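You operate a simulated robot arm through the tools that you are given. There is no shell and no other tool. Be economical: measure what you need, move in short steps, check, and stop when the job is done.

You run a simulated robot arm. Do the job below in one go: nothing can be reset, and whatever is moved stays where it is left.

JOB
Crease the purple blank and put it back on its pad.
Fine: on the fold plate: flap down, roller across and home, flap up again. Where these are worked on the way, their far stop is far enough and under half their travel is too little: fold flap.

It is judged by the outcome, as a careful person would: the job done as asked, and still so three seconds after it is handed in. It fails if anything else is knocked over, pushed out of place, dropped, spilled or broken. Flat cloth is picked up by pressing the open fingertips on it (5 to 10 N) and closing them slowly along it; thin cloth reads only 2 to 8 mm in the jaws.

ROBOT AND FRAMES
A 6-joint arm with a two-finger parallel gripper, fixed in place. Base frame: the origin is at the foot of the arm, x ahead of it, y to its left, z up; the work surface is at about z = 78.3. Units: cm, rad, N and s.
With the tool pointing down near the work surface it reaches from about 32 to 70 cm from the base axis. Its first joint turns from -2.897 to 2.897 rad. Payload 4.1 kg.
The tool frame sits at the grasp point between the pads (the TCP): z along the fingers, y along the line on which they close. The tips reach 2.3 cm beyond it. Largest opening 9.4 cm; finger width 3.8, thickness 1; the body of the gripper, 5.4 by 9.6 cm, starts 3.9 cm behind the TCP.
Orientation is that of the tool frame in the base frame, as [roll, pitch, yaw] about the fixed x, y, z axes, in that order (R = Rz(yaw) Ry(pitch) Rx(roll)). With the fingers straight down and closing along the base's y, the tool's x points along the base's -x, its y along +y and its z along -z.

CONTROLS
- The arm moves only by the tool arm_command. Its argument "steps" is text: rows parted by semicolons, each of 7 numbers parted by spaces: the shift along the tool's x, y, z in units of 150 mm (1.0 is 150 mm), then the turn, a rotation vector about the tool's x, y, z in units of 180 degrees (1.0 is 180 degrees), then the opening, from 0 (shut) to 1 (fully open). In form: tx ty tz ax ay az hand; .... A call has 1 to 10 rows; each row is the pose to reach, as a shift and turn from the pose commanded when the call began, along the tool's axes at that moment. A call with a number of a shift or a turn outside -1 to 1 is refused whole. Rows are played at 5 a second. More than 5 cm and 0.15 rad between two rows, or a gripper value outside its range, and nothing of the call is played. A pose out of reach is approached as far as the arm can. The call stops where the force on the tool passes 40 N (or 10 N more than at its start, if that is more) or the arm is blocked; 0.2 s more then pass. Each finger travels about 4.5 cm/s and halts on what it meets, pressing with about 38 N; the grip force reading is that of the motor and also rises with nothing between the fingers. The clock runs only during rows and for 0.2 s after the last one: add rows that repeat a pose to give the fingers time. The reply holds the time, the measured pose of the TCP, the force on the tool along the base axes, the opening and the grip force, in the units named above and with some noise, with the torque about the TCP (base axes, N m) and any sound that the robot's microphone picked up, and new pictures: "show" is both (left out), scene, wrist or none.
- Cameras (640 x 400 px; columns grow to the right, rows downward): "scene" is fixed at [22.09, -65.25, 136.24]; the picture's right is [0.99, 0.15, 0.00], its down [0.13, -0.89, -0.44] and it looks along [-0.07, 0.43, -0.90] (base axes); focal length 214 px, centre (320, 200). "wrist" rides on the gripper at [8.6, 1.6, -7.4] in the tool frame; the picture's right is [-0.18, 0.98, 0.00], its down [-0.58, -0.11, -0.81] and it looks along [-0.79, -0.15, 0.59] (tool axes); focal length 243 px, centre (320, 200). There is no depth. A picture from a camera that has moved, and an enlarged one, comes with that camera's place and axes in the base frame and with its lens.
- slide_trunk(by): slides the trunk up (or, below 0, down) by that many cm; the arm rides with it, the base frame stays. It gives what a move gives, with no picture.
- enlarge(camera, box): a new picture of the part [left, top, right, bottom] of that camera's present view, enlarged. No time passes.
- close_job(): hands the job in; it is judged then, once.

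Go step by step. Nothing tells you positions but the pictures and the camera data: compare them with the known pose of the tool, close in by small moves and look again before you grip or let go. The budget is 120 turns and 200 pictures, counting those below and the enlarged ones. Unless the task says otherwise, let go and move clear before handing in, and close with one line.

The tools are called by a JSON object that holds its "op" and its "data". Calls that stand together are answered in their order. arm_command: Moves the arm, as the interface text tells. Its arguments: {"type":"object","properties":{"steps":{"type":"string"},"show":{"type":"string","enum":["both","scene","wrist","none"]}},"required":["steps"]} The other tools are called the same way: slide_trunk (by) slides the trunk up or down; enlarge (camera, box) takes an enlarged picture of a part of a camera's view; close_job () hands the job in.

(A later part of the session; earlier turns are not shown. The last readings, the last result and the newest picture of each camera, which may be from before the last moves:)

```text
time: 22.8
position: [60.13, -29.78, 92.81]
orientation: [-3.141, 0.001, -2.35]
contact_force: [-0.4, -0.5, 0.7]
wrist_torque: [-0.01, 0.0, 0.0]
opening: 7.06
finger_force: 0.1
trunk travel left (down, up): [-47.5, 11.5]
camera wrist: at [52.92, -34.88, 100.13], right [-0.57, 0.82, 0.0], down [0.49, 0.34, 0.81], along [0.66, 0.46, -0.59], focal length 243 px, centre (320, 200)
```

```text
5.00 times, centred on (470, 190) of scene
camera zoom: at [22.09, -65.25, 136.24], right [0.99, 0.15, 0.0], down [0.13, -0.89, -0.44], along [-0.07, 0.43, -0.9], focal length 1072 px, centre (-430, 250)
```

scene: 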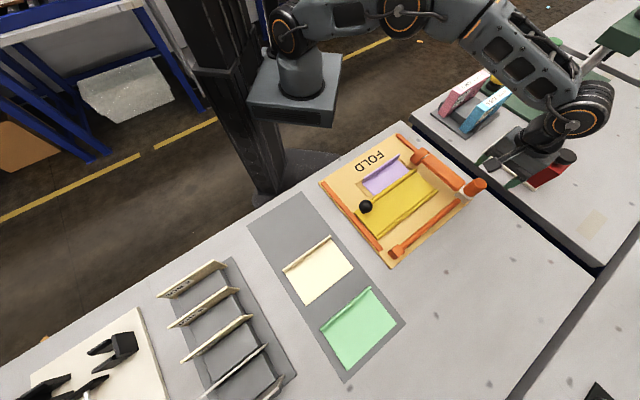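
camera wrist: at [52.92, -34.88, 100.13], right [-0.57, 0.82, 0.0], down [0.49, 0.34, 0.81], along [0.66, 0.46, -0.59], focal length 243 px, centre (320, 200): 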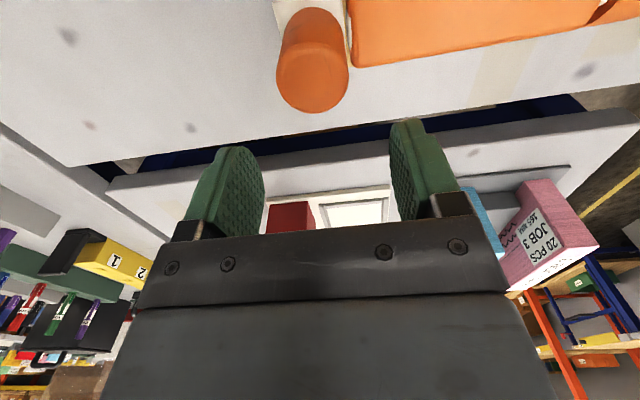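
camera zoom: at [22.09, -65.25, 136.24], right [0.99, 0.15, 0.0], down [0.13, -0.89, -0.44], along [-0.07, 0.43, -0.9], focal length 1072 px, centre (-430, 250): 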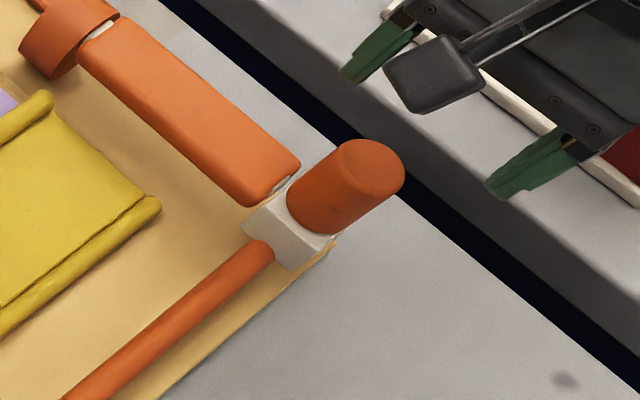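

Combining both views, the post is at about (58.9,-31.3) with its top at z≈86.7. I'll shift back 2 cm and lower partway.

{"op": "arm_command", "data": {"steps": "0.13 -0.022 0 0 0 0 0.75; 0.13 -0.022 0.15 0 0 0 0.75; 0.13 -0.022 0.15 0 0 0 0.75"}}

{"op": "enlarge", "data": {"camera": "scene", "box": [430, 130, 530, 230]}}

```text
time: 23.6
position: [59.06, -31.46, 90.65]
orientation: [-3.141, 0.0, -2.35]
contact_force: [0.7, -0.2, 0.4]
wrist_torque: [-0.01, 0.03, -0.01]
opening: 7.04
finger_force: 0.0
trunk travel left (down, up): [-47.5, 11.5]
camera wrist: at [51.74, -36.5, 97.89], right [-0.57, 0.82, 0.0], down [0.49, 0.34, 0.81], along [0.66, 0.46, -0.59], focal length 243 px, centre (320, 200)
```

scene: 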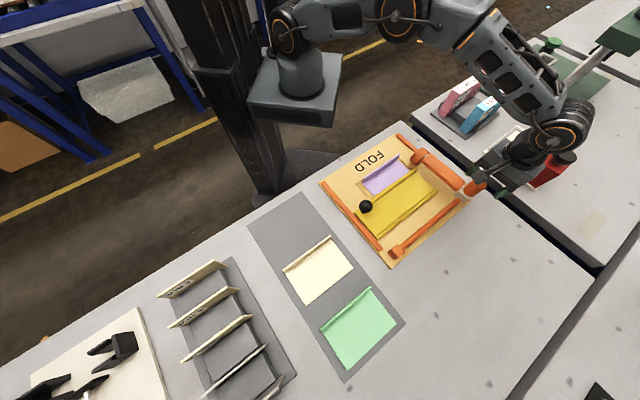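
wrist: 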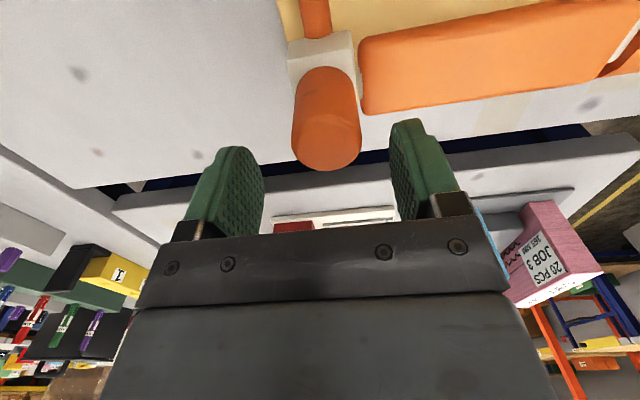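

```text
4.00 times, centred on (480, 180) of scene
camera zoom: at [22.09, -65.25, 136.24], right [0.99, 0.15, 0.0], down [0.13, -0.89, -0.44], along [-0.07, 0.43, -0.9], focal length 858 px, centre (-320, 280)
```

zoom: 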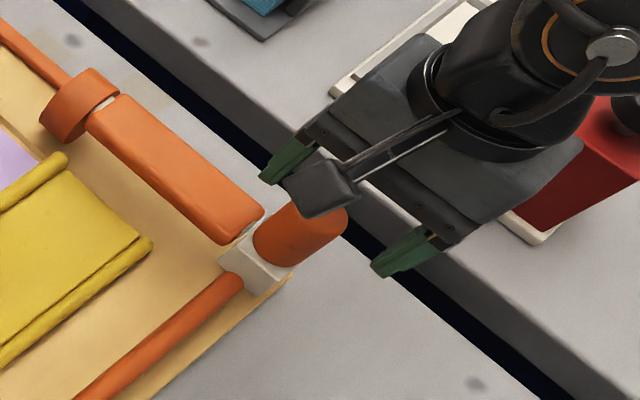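

The post centre is about 1 cm further along than the tool, and centred across the jaws. I'll shift, then lower to z≈86 so the tips stay above the roller arm.

{"op": "arm_command", "data": {"steps": "-0.065 0.012 0 0 0 0 0.75; -0.065 0.012 0.15 0 0 0 0.75; -0.065 0.012 0.29 0 0 0 0.75; -0.065 0.012 0.29 0 0 0 0.75"}}

{"op": "enlarge", "data": {"camera": "scene", "box": [430, 130, 530, 230]}}

```text
time: 24.6
position: [59.54, -30.64, 86.93]
orientation: [-3.129, 0.004, -2.349]
contact_force: [-7.2, 3.2, 14.8]
wrist_torque: [0.38, 0.74, 0.03]
opening: 7.37
finger_force: 3.7
trunk travel left (down, up): [-47.5, 11.5]
stopped in row 4: the force on the tool passed its limit at 42 N (the readings are from after the stop); the commanded pose is now the measured one
camera wrist: at [52.25, -35.65, 94.27], right [-0.57, 0.82, -0.01], down [0.48, 0.34, 0.81], along [0.67, 0.46, -0.59], focal length 243 px, centre (320, 200)
```

scene: 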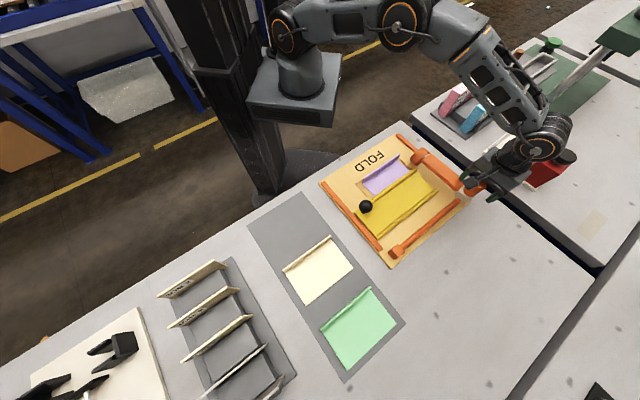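
wrist: 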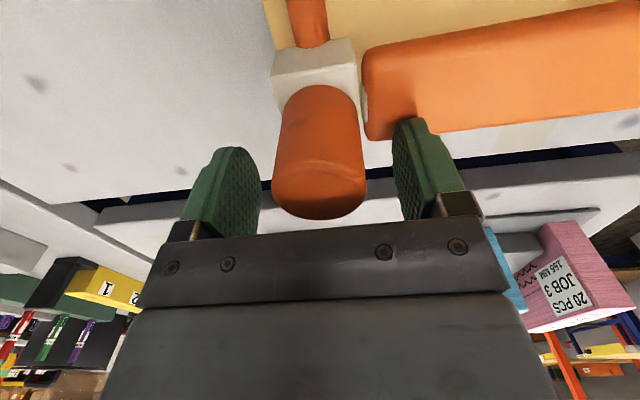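

```text
4.00 times, centred on (480, 180) of scene
camera zoom: at [22.09, -65.25, 136.24], right [0.99, 0.15, 0.0], down [0.13, -0.89, -0.44], along [-0.07, 0.43, -0.9], focal length 858 px, centre (-320, 280)
```

zoom: 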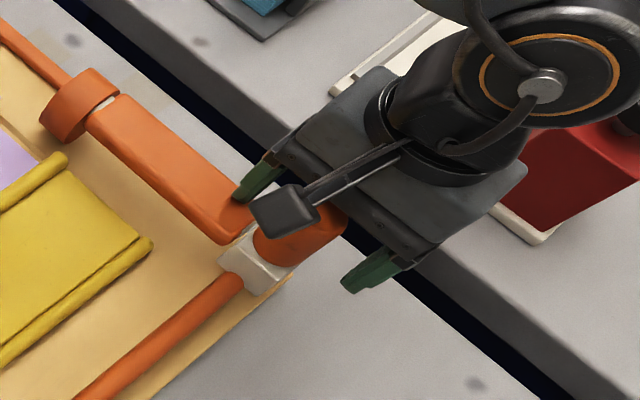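

The inner fingertip touched the top of the roller arm, at z≈84.6. I'll rise about 0.5 cm and grip the post there.

{"op": "arm_command", "data": {"steps": "0 0 -0.033 0 0 0 0.75; 0 0 -0.033 0 0 0 0.6; 0 0 -0.033 0 0 0 0.4; 0 0 -0.033 0 0 0 0.25; 0 0 -0.033 0 0 0 0.1; 0 0 -0.033 0 0 0 0.1; 0 0 -0.033 0 0 0 0.1"}}

{"op": "enlarge", "data": {"camera": "scene", "box": [430, 130, 530, 230]}}

```text
time: 26.2
position: [59.41, -30.37, 87.16]
orientation: [-3.141, 0.0, -2.347]
contact_force: [-27.7, 24.1, -8.1]
wrist_torque: [1.01, -0.43, -0.89]
opening: 3.55
finger_force: 45.4
trunk travel left (down, up): [-47.5, 11.5]
camera wrist: at [52.13, -35.4, 94.42], right [-0.57, 0.82, 0.0], down [0.48, 0.34, 0.81], along [0.66, 0.46, -0.59], focal length 243 px, centre (320, 200)
```

scene: 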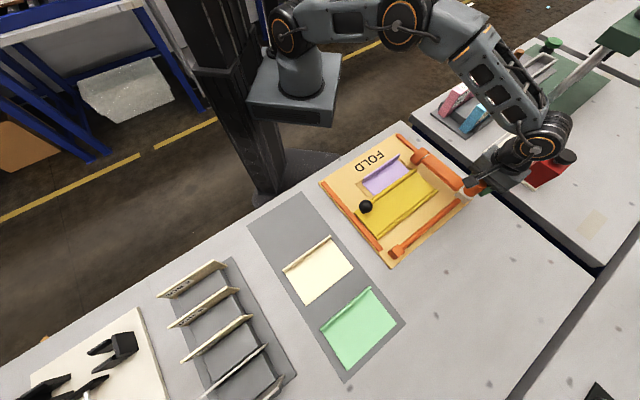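
wrist: 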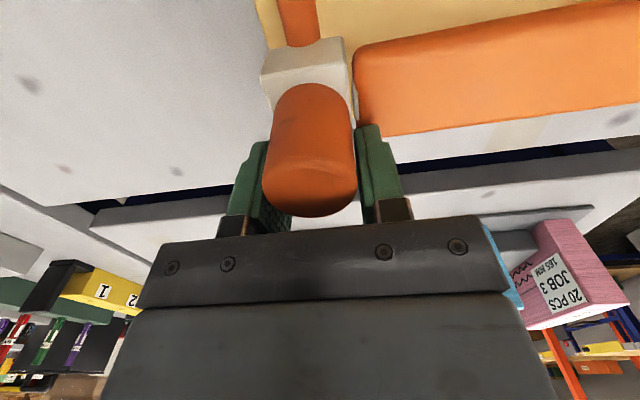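

```text
4.00 times, centred on (480, 180) of scene
camera zoom: at [22.09, -65.25, 136.24], right [0.99, 0.15, 0.0], down [0.13, -0.89, -0.44], along [-0.07, 0.43, -0.9], focal length 858 px, centre (-320, 280)
```

zoom: 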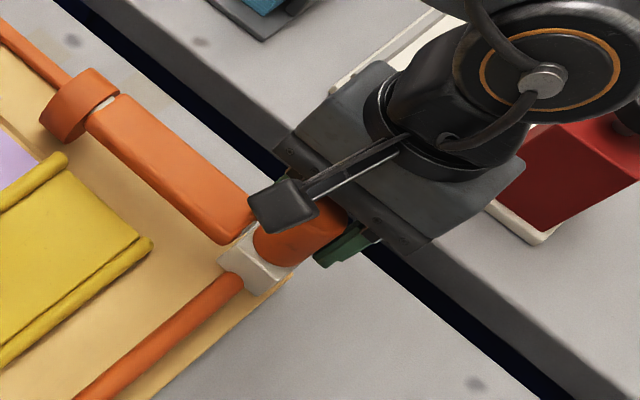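

The post is gripped at 3.55 cm but with sideways strain of about 37 N, so I'm slightly off its centre. I'll relieve that toward the base before sliding.

{"op": "arm_command", "data": {"steps": "0 0.018 0 0 0 0 0.1; 0 0.018 0 0 0 0 0.1", "show": "none"}}

```text
time: 26.8
position: [59.43, -30.26, 87.24]
orientation: [-3.135, 0.001, -2.35]
contact_force: [-15.4, 16.3, -12.3]
wrist_torque: [0.98, 0.63, -0.6]
opening: 3.28
finger_force: 44.7
trunk travel left (down, up): [-47.5, 11.5]
```

{"op": "arm_command", "data": {"steps": "0 0.018 0.006 0 0 0 0.1; 0 0.018 0.006 0 0 0 0.1", "show": "none"}}

```text
time: 27.4
position: [59.4, -30.35, 87.22]
orientation: [-3.131, 0.002, -2.35]
contact_force: [-2.3, 2.4, -5.4]
wrist_torque: [0.49, 1.82, 0.06]
opening: 3.32
finger_force: 45.1
trunk travel left (down, up): [-47.5, 11.5]
```

The strain is gone. I'll slide the roller across (tool +x), 4 cm first.

{"op": "arm_command", "data": {"steps": "0.07 0 0 0 0 0 0.1; 0.14 0 0 0 0 0 0.1; 0.2 0 0 0 0 0 0.1; 0.27 0 0 0 0 0 0.1; 0.27 0 0 0 0 0 0.1"}}

```text
time: 28.6
position: [56.68, -33.22, 87.13]
orientation: [-3.129, 0.004, -2.35]
contact_force: [3.8, -3.9, 5.5]
wrist_torque: [0.75, 1.29, 0.18]
opening: 3.3
finger_force: 44.6
trunk travel left (down, up): [-47.5, 11.5]
camera wrist: at [49.17, -38.23, 94.48], right [-0.57, 0.82, -0.01], down [0.48, 0.34, 0.81], along [0.67, 0.46, -0.59], focal length 243 px, centre (320, 200)
```

scene: 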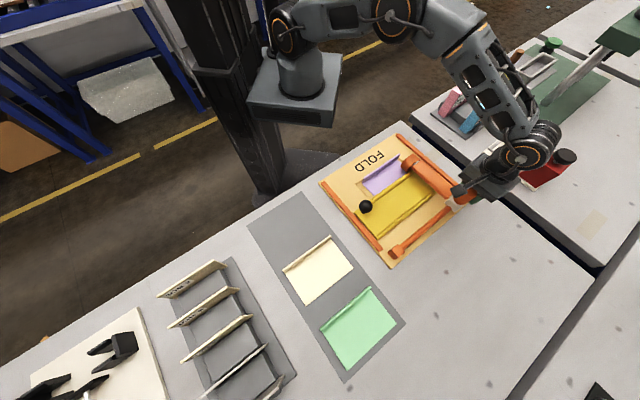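
wrist: 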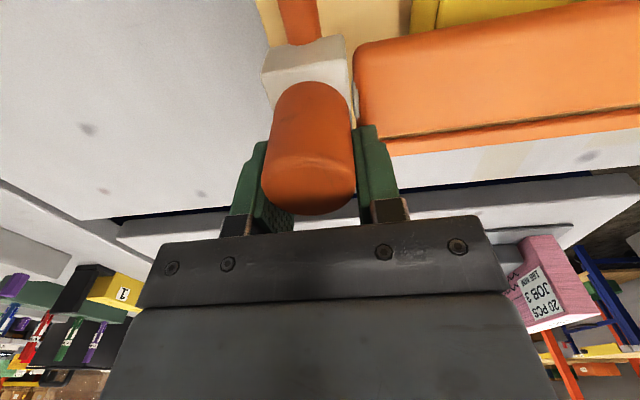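

It slides freely. I'll carry on 14 cm.

{"op": "arm_command", "data": {"steps": "0.12 0 0 0 0 0 0.1; 0.25 0 0 0 0 0 0.1; 0.38 0 0 0 0 0 0.1; 0.5 0 0 0 0 0 0.1; 0.63 0 0 0 0 0 0.1; 0.76 0 0 0 0 0 0.1; 0.88 0 0 0 0 0 0.1; 0.95 0 0 0 0 0 0.1; 0.95 0 0 0 0 0 0.1"}}

{"op": "enlarge", "data": {"camera": "scene", "box": [340, 120, 500, 280]}}

```text
time: 30.6
position: [46.47, -43.41, 87.15]
orientation: [-3.129, 0.001, -2.35]
contact_force: [7.3, -7.5, 19.8]
wrist_torque: [0.94, 1.04, 0.23]
opening: 3.32
finger_force: 44.8
trunk travel left (down, up): [-47.5, 11.5]
camera wrist: at [39.08, -48.32, 94.48], right [-0.57, 0.82, -0.01], down [0.48, 0.34, 0.81], along [0.67, 0.46, -0.59], focal length 243 px, centre (320, 200)
```

scene: 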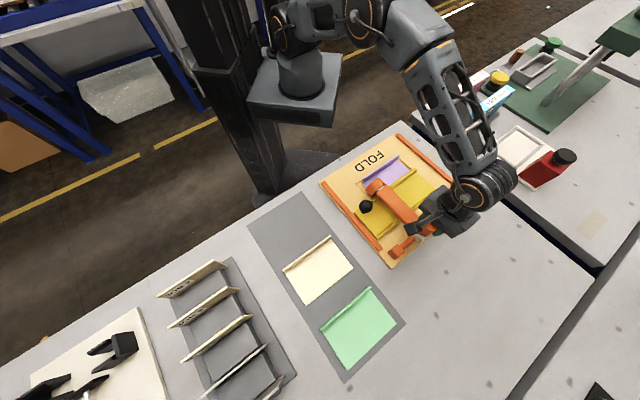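
wrist: 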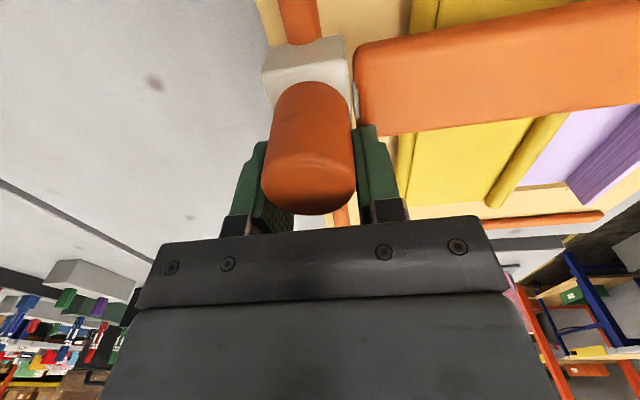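

```text
2.50 times, centred on (420, 200) of scene
camera zoom: at [22.09, -65.25, 136.24], right [0.99, 0.15, 0.0], down [0.13, -0.89, -0.44], along [-0.07, 0.43, -0.9], focal length 536 px, centre (70, 200)
```

zoom: 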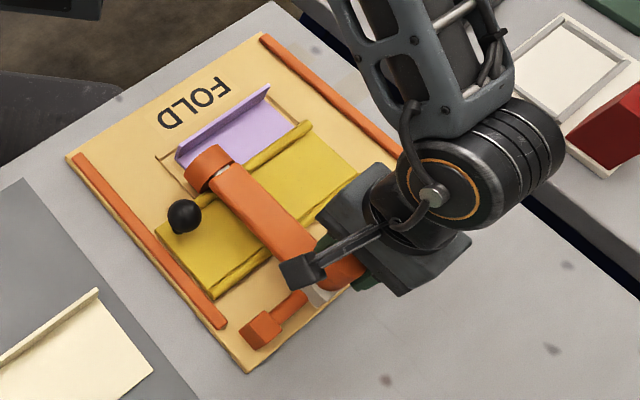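

The roller is nearly across with the resistance still low. I'll ease the downward strain and advance in small steps until I feel the stop.

{"op": "arm_command", "data": {"steps": "0.04 0 -0.012 0 0 0 0.1; 0.08 0 -0.012 0 0 0 0.1; 0.12 0 -0.012 0 0 0 0.1; 0.16 0 -0.012 0 0 0 0.1; 0.2 0 -0.012 0 0 0 0.1; 0.2 0 -0.012 0 0 0 0.1"}}

{"op": "enlarge", "data": {"camera": "scene", "box": [340, 140, 460, 260]}}

```text
time: 32.0
position: [44.69, -45.13, 87.17]
orientation: [-3.135, 0.006, -2.346]
contact_force: [14.9, 13.0, 8.9]
wrist_torque: [0.85, 1.05, 0.18]
opening: 3.33
finger_force: 45.1
trunk travel left (down, up): [-47.5, 11.5]
camera wrist: at [37.25, -50.22, 94.46], right [-0.57, 0.82, -0.01], down [0.48, 0.34, 0.81], along [0.67, 0.46, -0.59], focal length 243 px, centre (320, 200)
```

scene: 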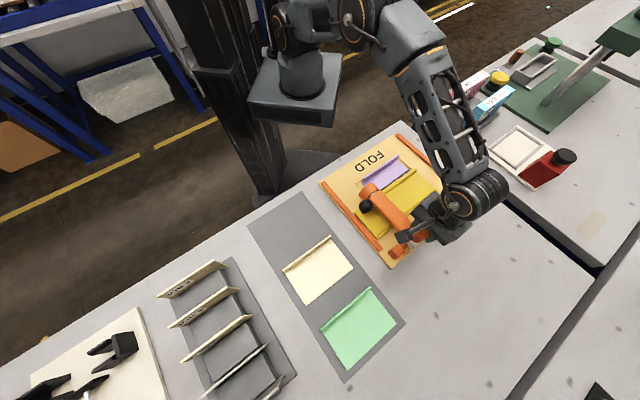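
wrist: 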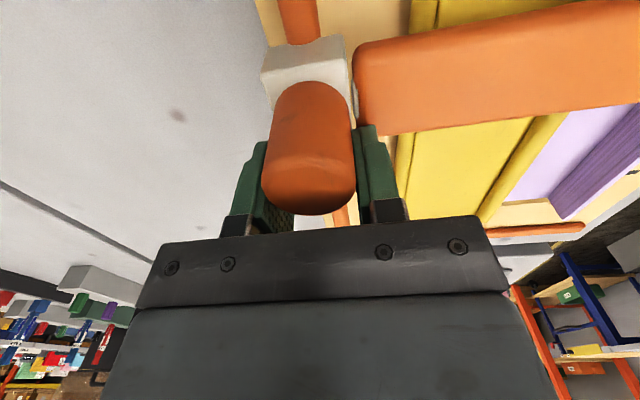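

```text
3.33 times, centred on (400, 200) of scene
camera zoom: at [22.09, -65.25, 136.24], right [0.99, 0.15, 0.0], down [0.13, -0.89, -0.44], along [-0.07, 0.43, -0.9], focal length 715 px, centre (53, 200)
```

zoom: 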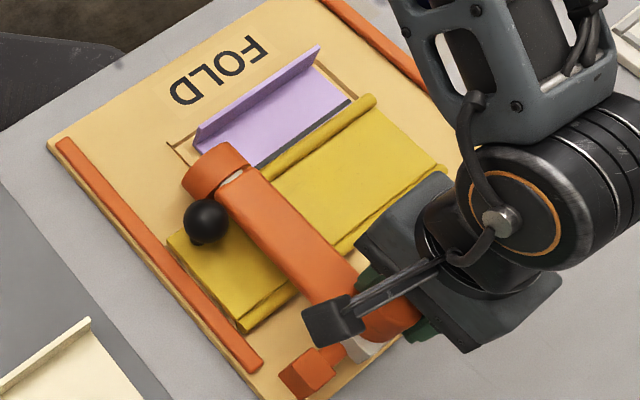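

I feel about 20 N against motion, so I'm probably at the far stop. A small further push will tell.

{"op": "arm_command", "data": {"steps": "0.02 0 0 0 0 0 0.1; 0.04 0 0 0 0 0 0.1; 0.04 0 0 0 0 0 0.1"}}

{"op": "enlarge", "data": {"camera": "scene", "box": [350, 160, 430, 260]}}

```text
time: 32.6
position: [44.68, -45.15, 87.18]
orientation: [-3.135, 0.01, -2.347]
contact_force: [21.9, 23.0, 5.6]
wrist_torque: [1.11, 0.66, 0.28]
opening: 3.32
finger_force: 44.7
trunk travel left (down, up): [-47.5, 11.5]
stopped in row 2: the force on the tool passed its limit at 42 N (the readings are from after the stop); the commanded pose is now the measured one
camera wrist: at [37.22, -50.29, 94.42], right [-0.57, 0.82, 0.0], down [0.48, 0.34, 0.81], along [0.67, 0.46, -0.58], focal length 243 px, centre (320, 200)
```

scene: 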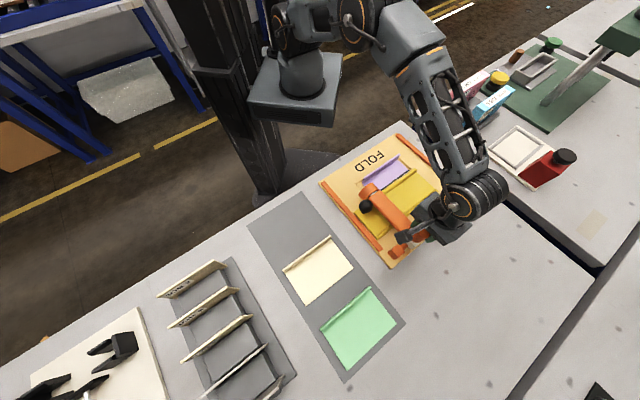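
wrist: 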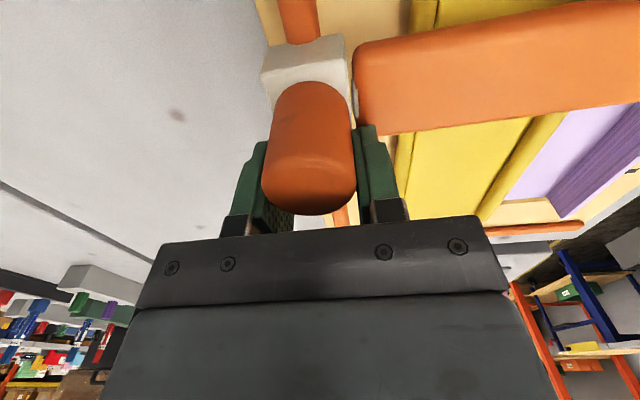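

```text
4.00 times, centred on (390, 210) of scene
camera zoom: at [22.09, -65.25, 136.24], right [0.99, 0.15, 0.0], down [0.13, -0.89, -0.44], along [-0.07, 0.43, -0.9], focal length 858 px, centre (40, 160)
```

zoom: 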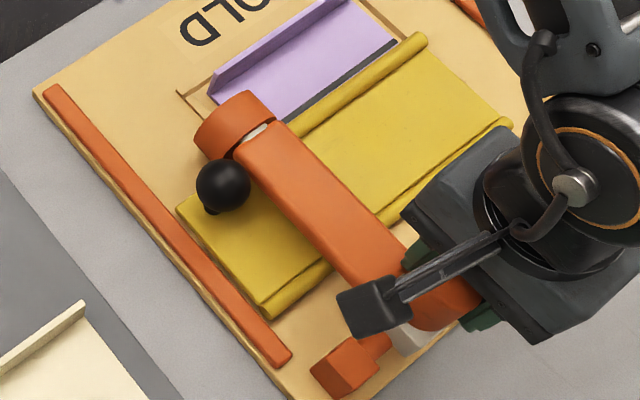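

It's firmly at the far stop, and a dark crease line shows along the flap edge. Now I'll take the roller home.

{"op": "arm_command", "data": {"steps": "-0.08 0 0 0 0 0 0.1; -0.2 -0.001 0 0 0 0 0.1; -0.33 -0.002 0 0 0 0 0.1; -0.46 -0.003 0 0 0 0 0.1; -0.59 -0.004 0 0 0 0 0.1; -0.72 -0.005 0 0 0 0 0.1; -0.85 -0.005 0 0 0 0 0.1; -0.97 -0.006 0 0 0 0 0.1; -0.97 -0.006 0 0 0 0 0.1", "show": "none"}}

```text
time: 34.6
position: [54.33, -35.33, 87.19]
orientation: [-3.139, 0.006, -2.351]
contact_force: [-3.4, 4.5, -11.3]
wrist_torque: [0.54, 0.44, -0.15]
opening: 3.29
finger_force: 44.8
trunk travel left (down, up): [-47.5, 11.5]
```

{"op": "arm_command", "data": {"steps": "-0.12 0 0.005 0 0 0 0.1; -0.24 0 0.005 0 0 0 0.1; -0.34 0 0.005 0 0 0 0.1; -0.41 0 0.005 0 0 0 0.1; -0.44 0 0.005 0 0 0 0.1; -0.47 0 0.005 0 0 0 0.1; -0.5 0 0.005 0 0 0 0.1; -0.5 0 0.005 0 0 0 0.1"}}

{"op": "enlarge", "data": {"camera": "scene", "box": [340, 120, 500, 280]}}

```text
time: 36.4
position: [59.61, -30.18, 87.14]
orientation: [-3.136, 0.007, -2.35]
contact_force: [-11.7, -7.0, -5.1]
wrist_torque: [1.04, 0.89, -0.11]
opening: 3.24
finger_force: 45.2
trunk travel left (down, up): [-47.5, 11.5]
camera wrist: at [52.26, -35.2, 94.47], right [-0.57, 0.82, 0.0], down [0.48, 0.34, 0.81], along [0.67, 0.46, -0.59], focal length 243 px, centre (320, 200)
```

scene: 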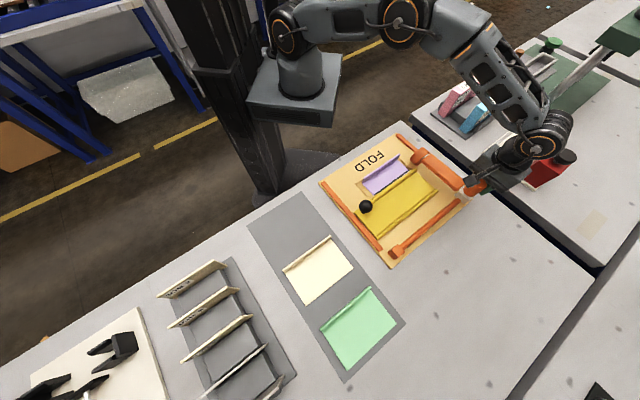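
wrist: 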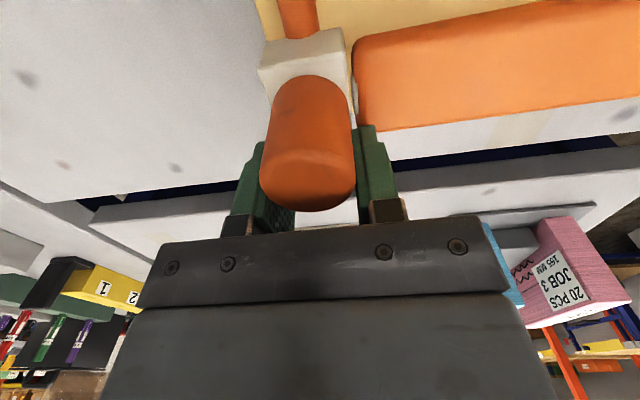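

```text
2.50 times, centred on (420, 200) of scene
camera zoom: at [22.09, -65.25, 136.24], right [0.99, 0.15, 0.0], down [0.13, -0.89, -0.44], along [-0.07, 0.43, -0.9], focal length 536 px, centre (70, 200)
```

zoom: 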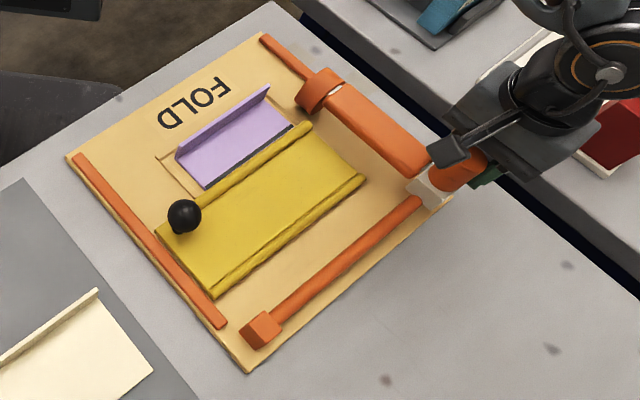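

The roller is back against its home stop. I'll release the post and rise.

{"op": "arm_command", "data": {"steps": "0.015 0 0 0 0 0 0.2; 0.015 0 -0.01 0 0 0 0.5; 0.015 0 -0.01 0 0 0 0.7; 0.015 0 -0.01 0 0 0 0.7; 0.015 0 -0.2 0 0 0 0.7; 0.015 0 -0.45 0 0 0 0.7; 0.015 0 -0.45 0 0 0 0.4", "show": "none"}}

{"op": "enlarge", "data": {"camera": "scene", "box": [340, 120, 500, 280]}}

{"op": "enlarge", "data": {"camera": "scene", "box": [340, 160, 440, 260]}}

```text
time: 38.0
position: [59.49, -30.09, 93.93]
orientation: [-3.135, 0.008, -2.351]
contact_force: [0.2, 0.1, 0.5]
wrist_torque: [0.0, 0.03, 0.03]
opening: 3.72
finger_force: 0.1
trunk travel left (down, up): [-47.5, 11.5]
```

```text
2.50 times, centred on (420, 200) of scene
camera zoom: at [22.09, -65.25, 136.24], right [0.99, 0.15, 0.0], down [0.13, -0.89, -0.44], along [-0.07, 0.43, -0.9], focal length 536 px, centre (70, 200)
```

zoom: 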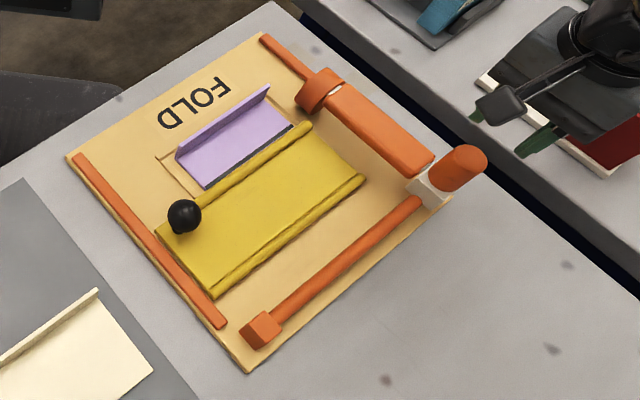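

```text
4.00 times, centred on (390, 210) of scene
camera zoom: at [22.09, -65.25, 136.24], right [0.99, 0.15, 0.0], down [0.13, -0.89, -0.44], along [-0.07, 0.43, -0.9], focal length 858 px, centre (40, 160)
```

zoom: 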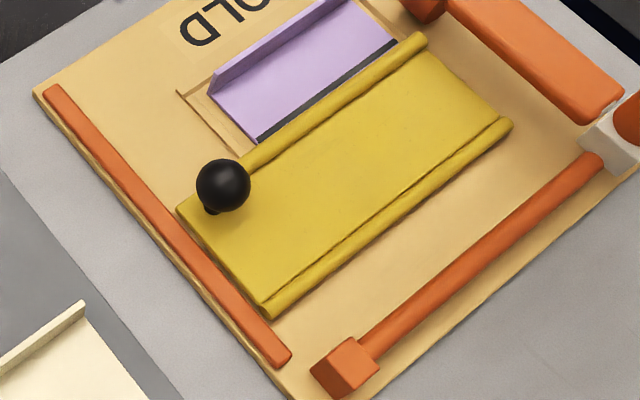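

Roller home, flap down and the crease mark visible. To raise the flap I'll grip the black knob across the hinge direction so it can pivot, so I'm turning the tool 90° while moving above it.

{"op": "arm_command", "data": {"steps": "0 0 -0.2 0 0 0.04 0.6; 0.18 0.09 -0.25 0 0 0.08 0.6; 0.36 0.18 -0.25 0 0 0.12 0.6; 0.55 0.27 -0.25 0 0 0.165 0.6; 0.73 0.37 -0.25 0 0 0.21 0.6; 0.912 0.458 -0.25 0 0 0.25 0.6", "show": "none"}}

{"op": "arm_command", "data": {"steps": "0.16 -0.05 0 0 0 0.04 0.6; 0.32 -0.1 0 0 0 0.08 0.6; 0.48 -0.16 0 0 0 0.12 0.6; 0.65 -0.22 0 0 0 0.165 0.6; 0.8 -0.27 0 0 0 0.21 0.6; 0.967 -0.327 0 0 0 0.25 0.6; 0.967 -0.327 0 0 0 0.25 0.6"}}

{"op": "enlarge", "data": {"camera": "scene", "box": [320, 120, 480, 280]}}

```text
time: 39.4
position: [44.81, -35.23, 97.62]
orientation: [-3.141, 0.011, -3.139]
contact_force: [0.1, 0.1, 0.4]
wrist_torque: [0.04, -0.04, -0.02]
opening: 5.65
finger_force: 0.0
trunk travel left (down, up): [-47.5, 11.5]
```

```text
time: 41.0
position: [30.48, -40.12, 97.43]
orientation: [3.134, 0.009, 2.361]
contact_force: [-0.1, 0.7, 0.4]
wrist_torque: [0.0, -0.01, 0.01]
opening: 5.64
finger_force: 0.1
trunk travel left (down, up): [-47.5, 11.5]
camera wrist: at [25.27, -32.82, 104.74], right [0.82, 0.57, 0.01], down [0.33, -0.49, 0.81], along [0.46, -0.66, -0.59], focal length 243 px, centre (320, 200)
```

scene: 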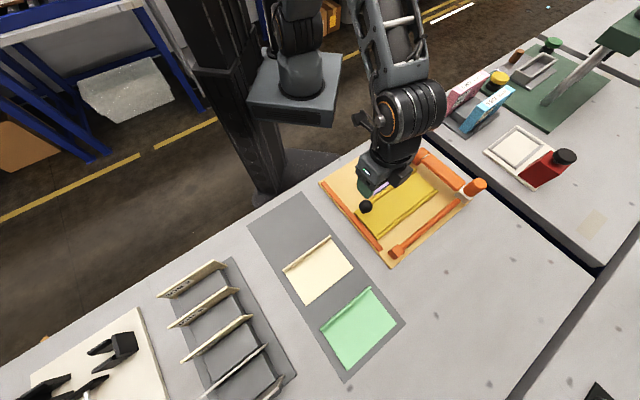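
wrist: 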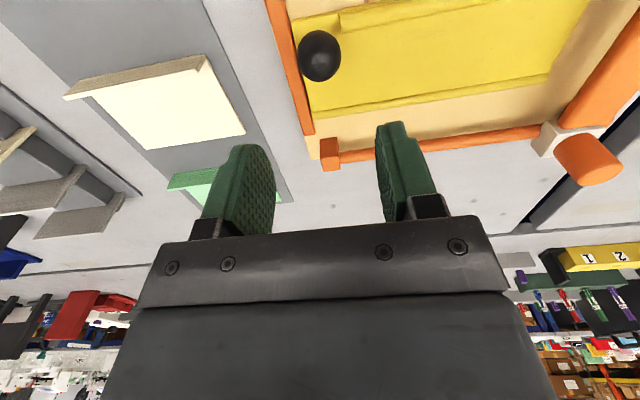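

```text
2.50 times, centred on (400, 200) of scene
camera zoom: at [22.09, -65.25, 136.24], right [0.99, 0.15, 0.0], down [0.13, -0.89, -0.44], along [-0.07, 0.43, -0.9], focal length 536 px, centre (120, 200)
```

zoom: 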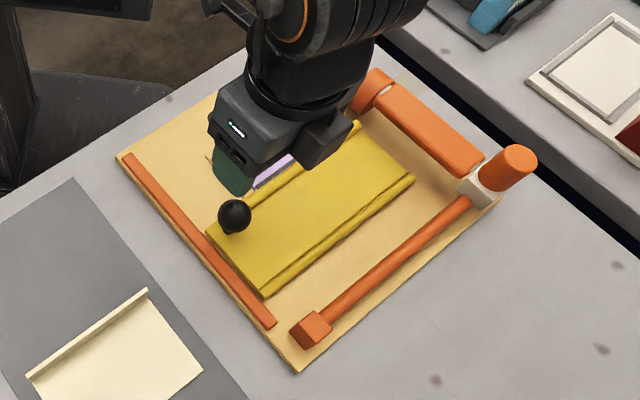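

The knob's centre works out at (30.5,-40.2,83.5), directly under the tool. I'll descend over it.

{"op": "arm_command", "data": {"steps": "0 0 0.3 0 0 0 0.6; 0 0 0.6 0 0 0 0.6; 0 0 0.78 0 0 0 0.6; 0 0 0.88 0 0 0 0.6; 0 0 0.88 0 0 0 0.6"}}

{"op": "enlarge", "data": {"camera": "scene", "box": [320, 140, 440, 260]}}

```text
time: 42.2
position: [30.5, -39.97, 84.18]
orientation: [3.134, 0.007, 2.364]
contact_force: [0.1, 0.2, 1.0]
wrist_torque: [-0.02, 0.0, 0.01]
opening: 5.65
finger_force: 0.0
trunk travel left (down, up): [-47.5, 11.5]
camera wrist: at [25.4, -32.86, 91.47], right [0.82, 0.57, 0.01], down [0.33, -0.49, 0.81], along [0.47, -0.66, -0.59], focal length 243 px, centre (320, 200)
```

scene: 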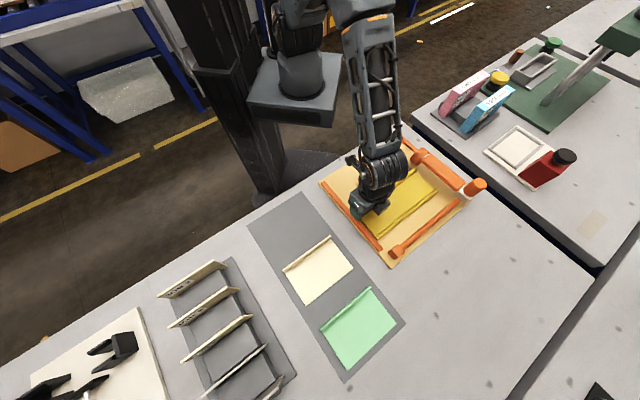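
wrist: 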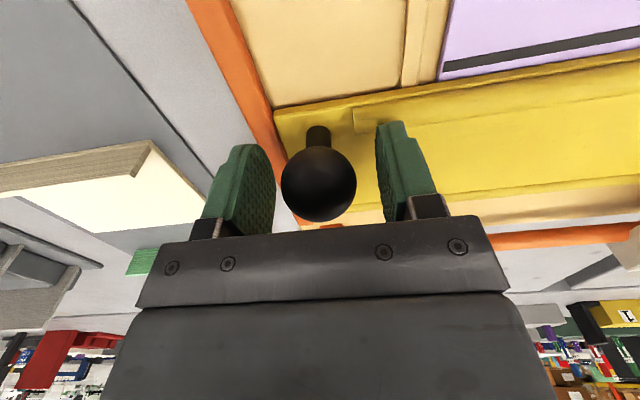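

```text
3.33 times, centred on (380, 200) of scene
camera zoom: at [22.09, -65.25, 136.24], right [0.99, 0.15, 0.0], down [0.13, -0.89, -0.44], along [-0.07, 0.43, -0.9], focal length 715 px, centre (120, 200)
```

zoom: 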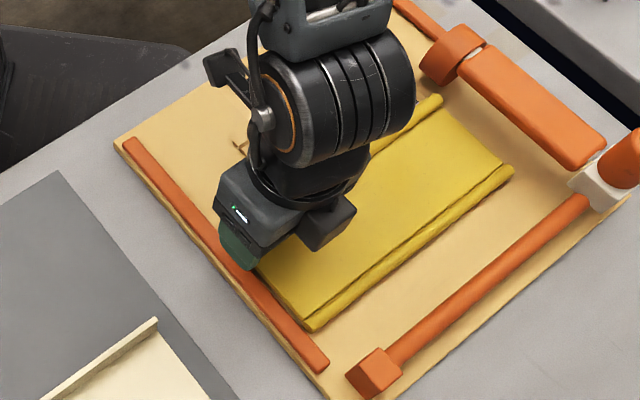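

The knob is between the pads. I'll close on it.

{"op": "arm_command", "data": {"steps": "0 0 0 0 0 0 0.45; 0 0 0 0 0 0 0.3; 0 0 0 0 0 0 0.2; 0 0 0 0 0 0 0.2; 0 0 0 0 0 0 0.2", "show": "wrist"}}

```text
time: 43.4
position: [30.38, -40.09, 84.14]
orientation: [3.133, 0.008, 2.36]
contact_force: [-3.5, -3.5, -1.8]
wrist_torque: [0.03, 0.1, -0.02]
opening: 3.53
finger_force: 44.8
trunk travel left (down, up): [-47.5, 11.5]
camera wrist: at [25.35, -32.91, 91.48], right [0.82, 0.57, 0.01], down [0.33, -0.49, 0.81], along [0.46, -0.66, -0.59], focal length 243 px, centre (320, 200)
```

wrist: 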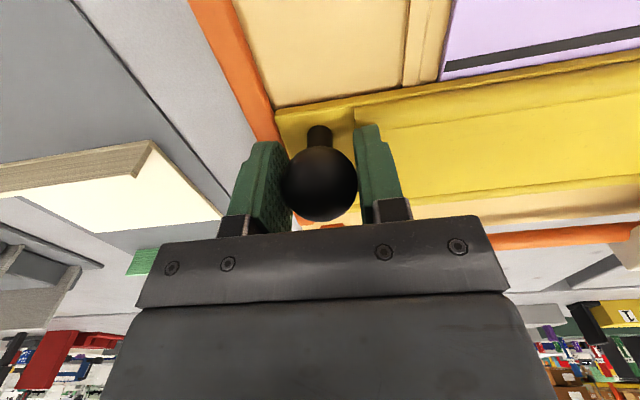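

Gripped (knob 3.5 cm). I'll lift along the arc about the hinge, first third, and read the force.

{"op": "arm_command", "data": {"steps": "-0.024 0 -0.042 0 0 0 0.2; -0.049 0 -0.084 0 0 0 0.2; -0.082 0 -0.123 0 0 0 0.2; -0.115 0 -0.162 0 0 0 0.2; -0.115 0 -0.162 0 0 0 0.2"}}

{"op": "enlarge", "data": {"camera": "scene", "box": [320, 140, 440, 260]}}

```text
time: 44.6
position: [31.63, -41.28, 86.48]
orientation: [3.135, 0.004, 2.361]
contact_force: [-12.7, 3.5, -13.4]
wrist_torque: [0.82, 0.87, 0.0]
opening: 3.56
finger_force: 44.9
trunk travel left (down, up): [-47.5, 11.5]
camera wrist: at [26.55, -34.12, 93.93], right [0.82, 0.57, 0.01], down [0.33, -0.49, 0.81], along [0.46, -0.66, -0.59], focal length 243 px, centre (320, 200)
```

scene: 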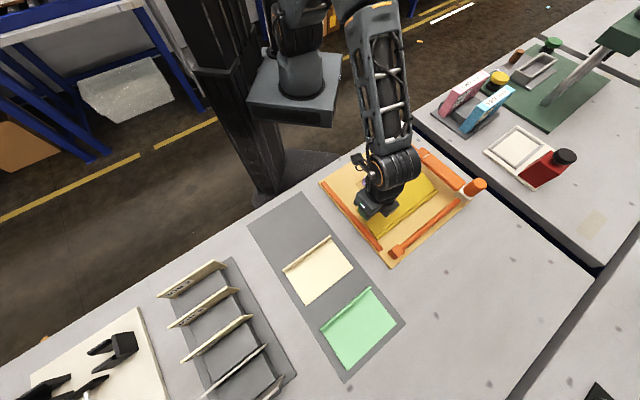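
wrist: 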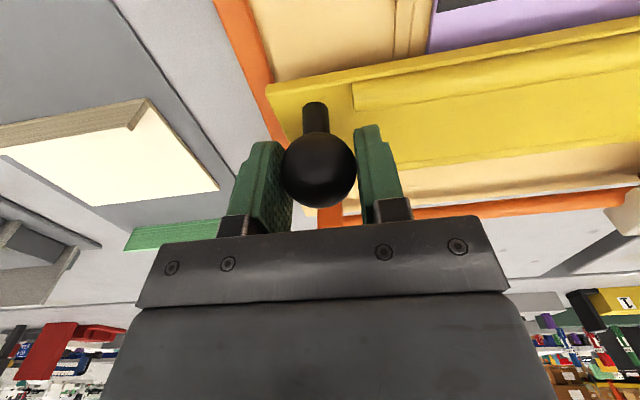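

```text
3.33 times, centred on (380, 200) of scene
camera zoom: at [22.09, -65.25, 136.24], right [0.99, 0.15, 0.0], down [0.13, -0.89, -0.44], along [-0.07, 0.43, -0.9], focal length 715 px, centre (120, 200)
```

zoom: 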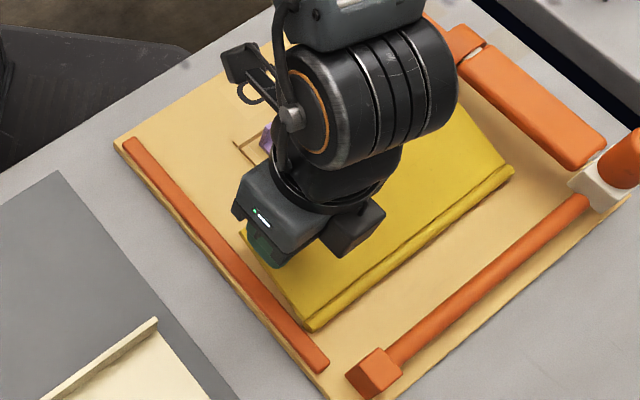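

The flap is rising with modest forces. I'll continue along the arc to nearly upright.

{"op": "arm_command", "data": {"steps": "-0.04 0 -0.034 0 0 0 0.2; -0.079 0 -0.066 0 0 0 0.2; -0.123 0 -0.093 0 0 0 0.2; -0.167 0 -0.117 0 0 0 0.2; -0.215 0 -0.136 0 0 0 0.2; -0.263 0 -0.152 0 0 0 0.2; -0.313 0 -0.162 0 0 0 0.2; -0.363 0 -0.17 0 0 0 0.2; -0.363 0 -0.17 0 0 0 0.2"}}

{"op": "enlarge", "data": {"camera": "scene", "box": [320, 140, 440, 260]}}

```text
time: 46.6
position: [35.6, -45.15, 89.27]
orientation: [3.134, 0.011, 2.36]
contact_force: [-15.9, 3.8, 12.6]
wrist_torque: [0.72, 0.84, 0.13]
opening: 3.51
finger_force: 44.8
trunk travel left (down, up): [-47.5, 11.5]
camera wrist: at [30.35, -37.9, 96.7], right [0.82, 0.57, 0.01], down [0.33, -0.48, 0.81], along [0.47, -0.66, -0.58], focal length 243 px, centre (320, 200)
```

scene: 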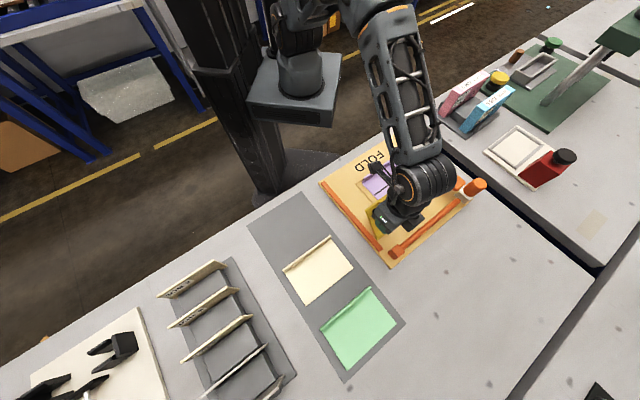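
wrist: 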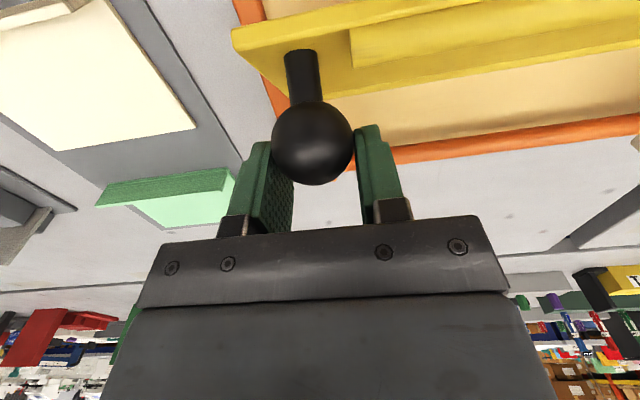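

```text
3.33 times, centred on (380, 200) of scene
camera zoom: at [22.09, -65.25, 136.24], right [0.99, 0.15, 0.0], down [0.13, -0.89, -0.44], along [-0.07, 0.43, -0.9], focal length 715 px, centre (120, 200)
```

zoom: 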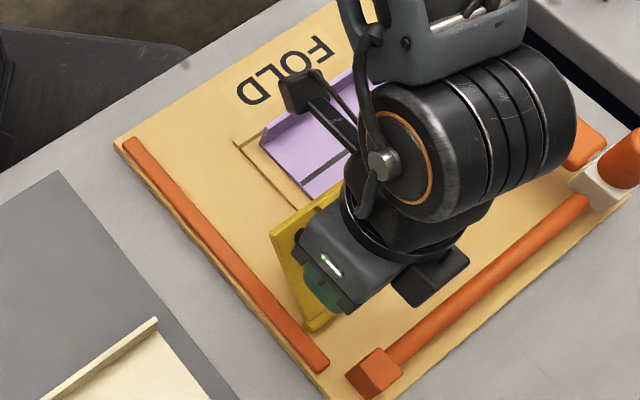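

The flap is nearly upright, and the crease line shows clearly on the blank. I'll finish the swing gently until the flap reaches its stop.

{"op": "arm_command", "data": {"steps": "-0.04 0 -0.01 0 0 0 0.2; -0.08 0 -0.02 0 0 0 0.2; -0.12 0 -0.02 0 0 0 0.2; -0.16 0 -0.015 0 0 0 0.2; -0.2 0 -0.005 0 0 0 0.2; -0.2 0 -0.005 0 0 0 0.2"}}

{"op": "enlarge", "data": {"camera": "scene", "box": [320, 140, 440, 260]}}

```text
time: 48.0
position: [37.79, -47.29, 89.24]
orientation: [3.136, 0.007, 2.362]
contact_force: [0.8, 0.0, -0.1]
wrist_torque: [-0.01, -0.01, 0.02]
opening: 1.89
finger_force: 0.0
trunk travel left (down, up): [-47.5, 11.5]
camera wrist: at [32.6, -40.09, 96.6], right [0.82, 0.57, 0.01], down [0.33, -0.49, 0.81], along [0.46, -0.66, -0.59], focal length 243 px, centre (320, 200)
```

scene: 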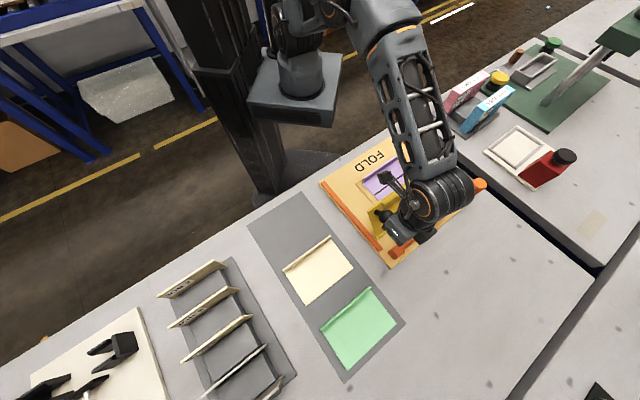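
wrist: 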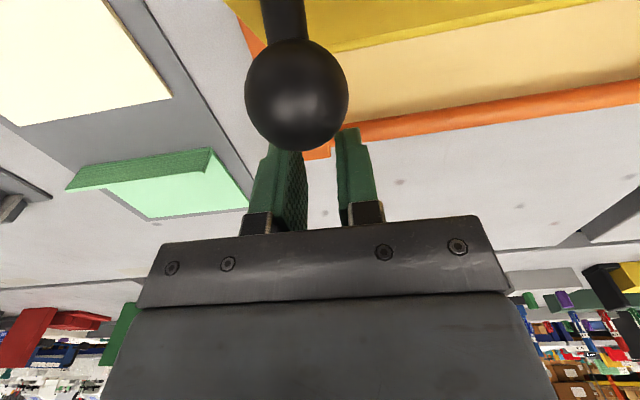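

```text
3.33 times, centred on (380, 200) of scene
camera zoom: at [22.09, -65.25, 136.24], right [0.99, 0.15, 0.0], down [0.13, -0.89, -0.44], along [-0.07, 0.43, -0.9], focal length 715 px, centre (120, 200)
```

zoom: 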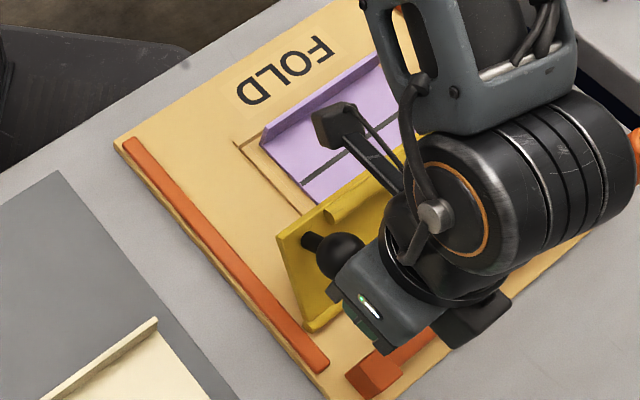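

The knob slipped out near the end. The flap stays up by itself but leans back about 15° more than it did at the start. I'll rise, cross to the inner side with closed fingers, and push the panel upright to its stop.

{"op": "arm_command", "data": {"steps": "0 0 -0.25 0 0 0 0.2; 0 0 -0.55 0 0 0 0; 0.2 0.19 -0.55 0 0 0 0; 0.4 0.38 -0.55 0 0 0 0; 0.6 0.58 -0.55 0 0 0 0; 0.743 0.58 -0.55 0 0 0 0; 0.743 0.58 -0.55 0 0 0 0"}}

{"op": "enlarge", "data": {"camera": "scene", "box": [340, 120, 500, 280]}}

```text
time: 49.6
position: [35.84, -33.31, 97.42]
orientation: [3.136, 0.007, 2.361]
contact_force: [0.0, -0.6, 0.4]
wrist_torque: [-0.03, 0.0, 0.02]
opening: 0.0
finger_force: 38.0
trunk travel left (down, up): [-47.5, 11.5]
camera wrist: at [30.68, -26.02, 104.81], right [0.82, 0.57, 0.01], down [0.33, -0.49, 0.81], along [0.47, -0.66, -0.59], focal length 243 px, centre (320, 200)
```

scene: 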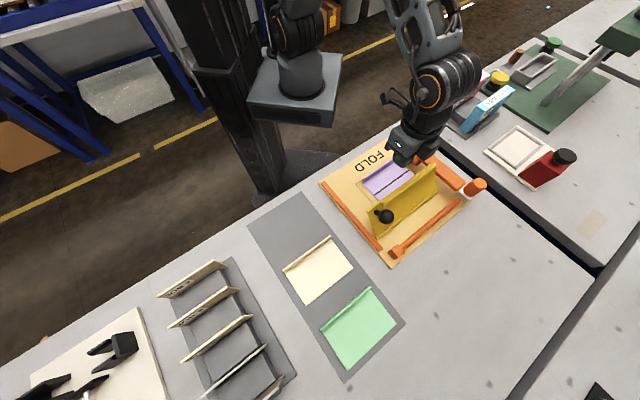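
wrist: 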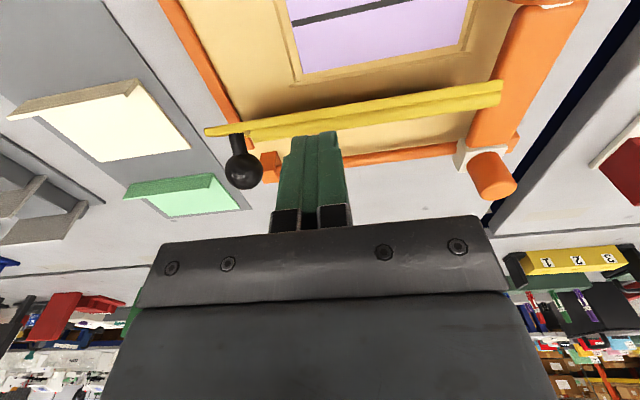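

```text
2.50 times, centred on (420, 200) of scene
camera zoom: at [22.09, -65.25, 136.24], right [0.99, 0.15, 0.0], down [0.13, -0.89, -0.44], along [-0.07, 0.43, -0.9], focal length 536 px, centre (70, 200)
```

zoom: 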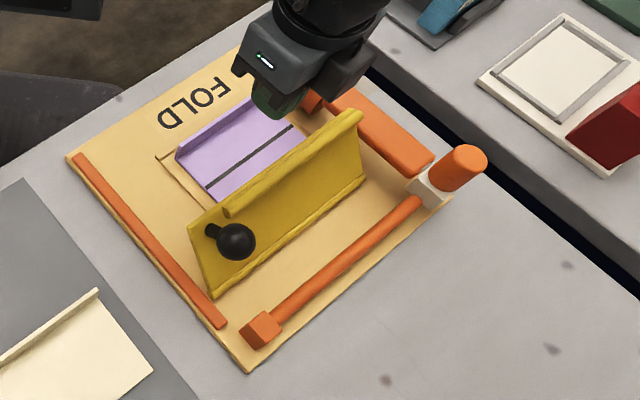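

There's about 1.5 cm between the finger path and the flap's top edge. I'll descend behind it and check.

{"op": "arm_command", "data": {"steps": "0.03 0 0.2 0 0 0 0; 0.03 0 0.45 0 0 0 0; 0.03 0 0.64 0 0 0 0; 0.03 0 0.64 0 0 0 0"}}

{"op": "enlarge", "data": {"camera": "scene", "box": [340, 120, 500, 280]}}

```text
time: 50.6
position: [35.59, -32.83, 87.95]
orientation: [3.132, 0.007, 2.363]
contact_force: [-0.8, -1.5, -0.2]
wrist_torque: [-0.03, -0.01, -0.07]
opening: 0.02
finger_force: 38.0
trunk travel left (down, up): [-47.5, 11.5]
camera wrist: at [30.46, -25.6, 95.19], right [0.82, 0.57, 0.01], down [0.33, -0.49, 0.81], along [0.47, -0.66, -0.59], focal length 243 px, centre (320, 200)
```

scene: 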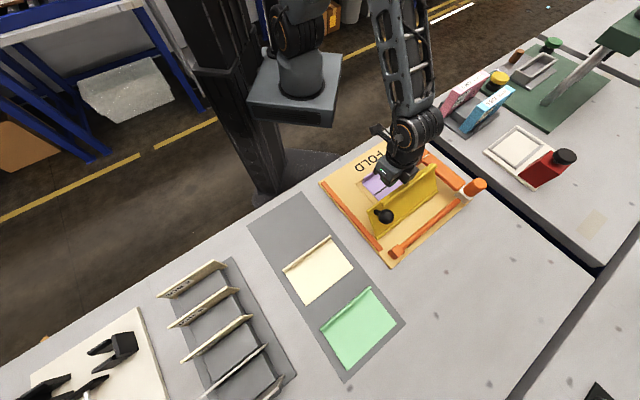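
wrist: 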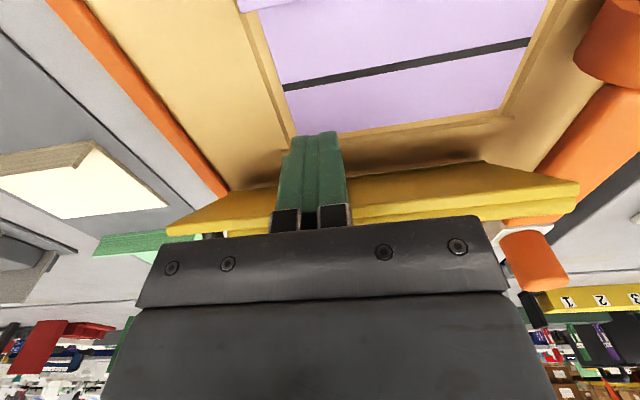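

```text
2.50 times, centred on (420, 200) of scene
camera zoom: at [22.09, -65.25, 136.24], right [0.99, 0.15, 0.0], down [0.13, -0.89, -0.44], along [-0.07, 0.43, -0.9], focal length 536 px, centre (70, 200)
```

zoom: 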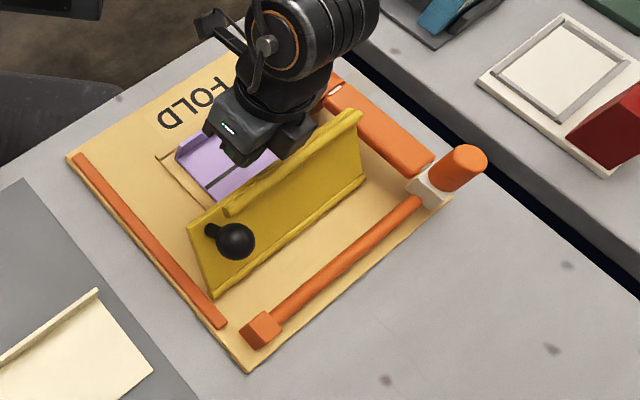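

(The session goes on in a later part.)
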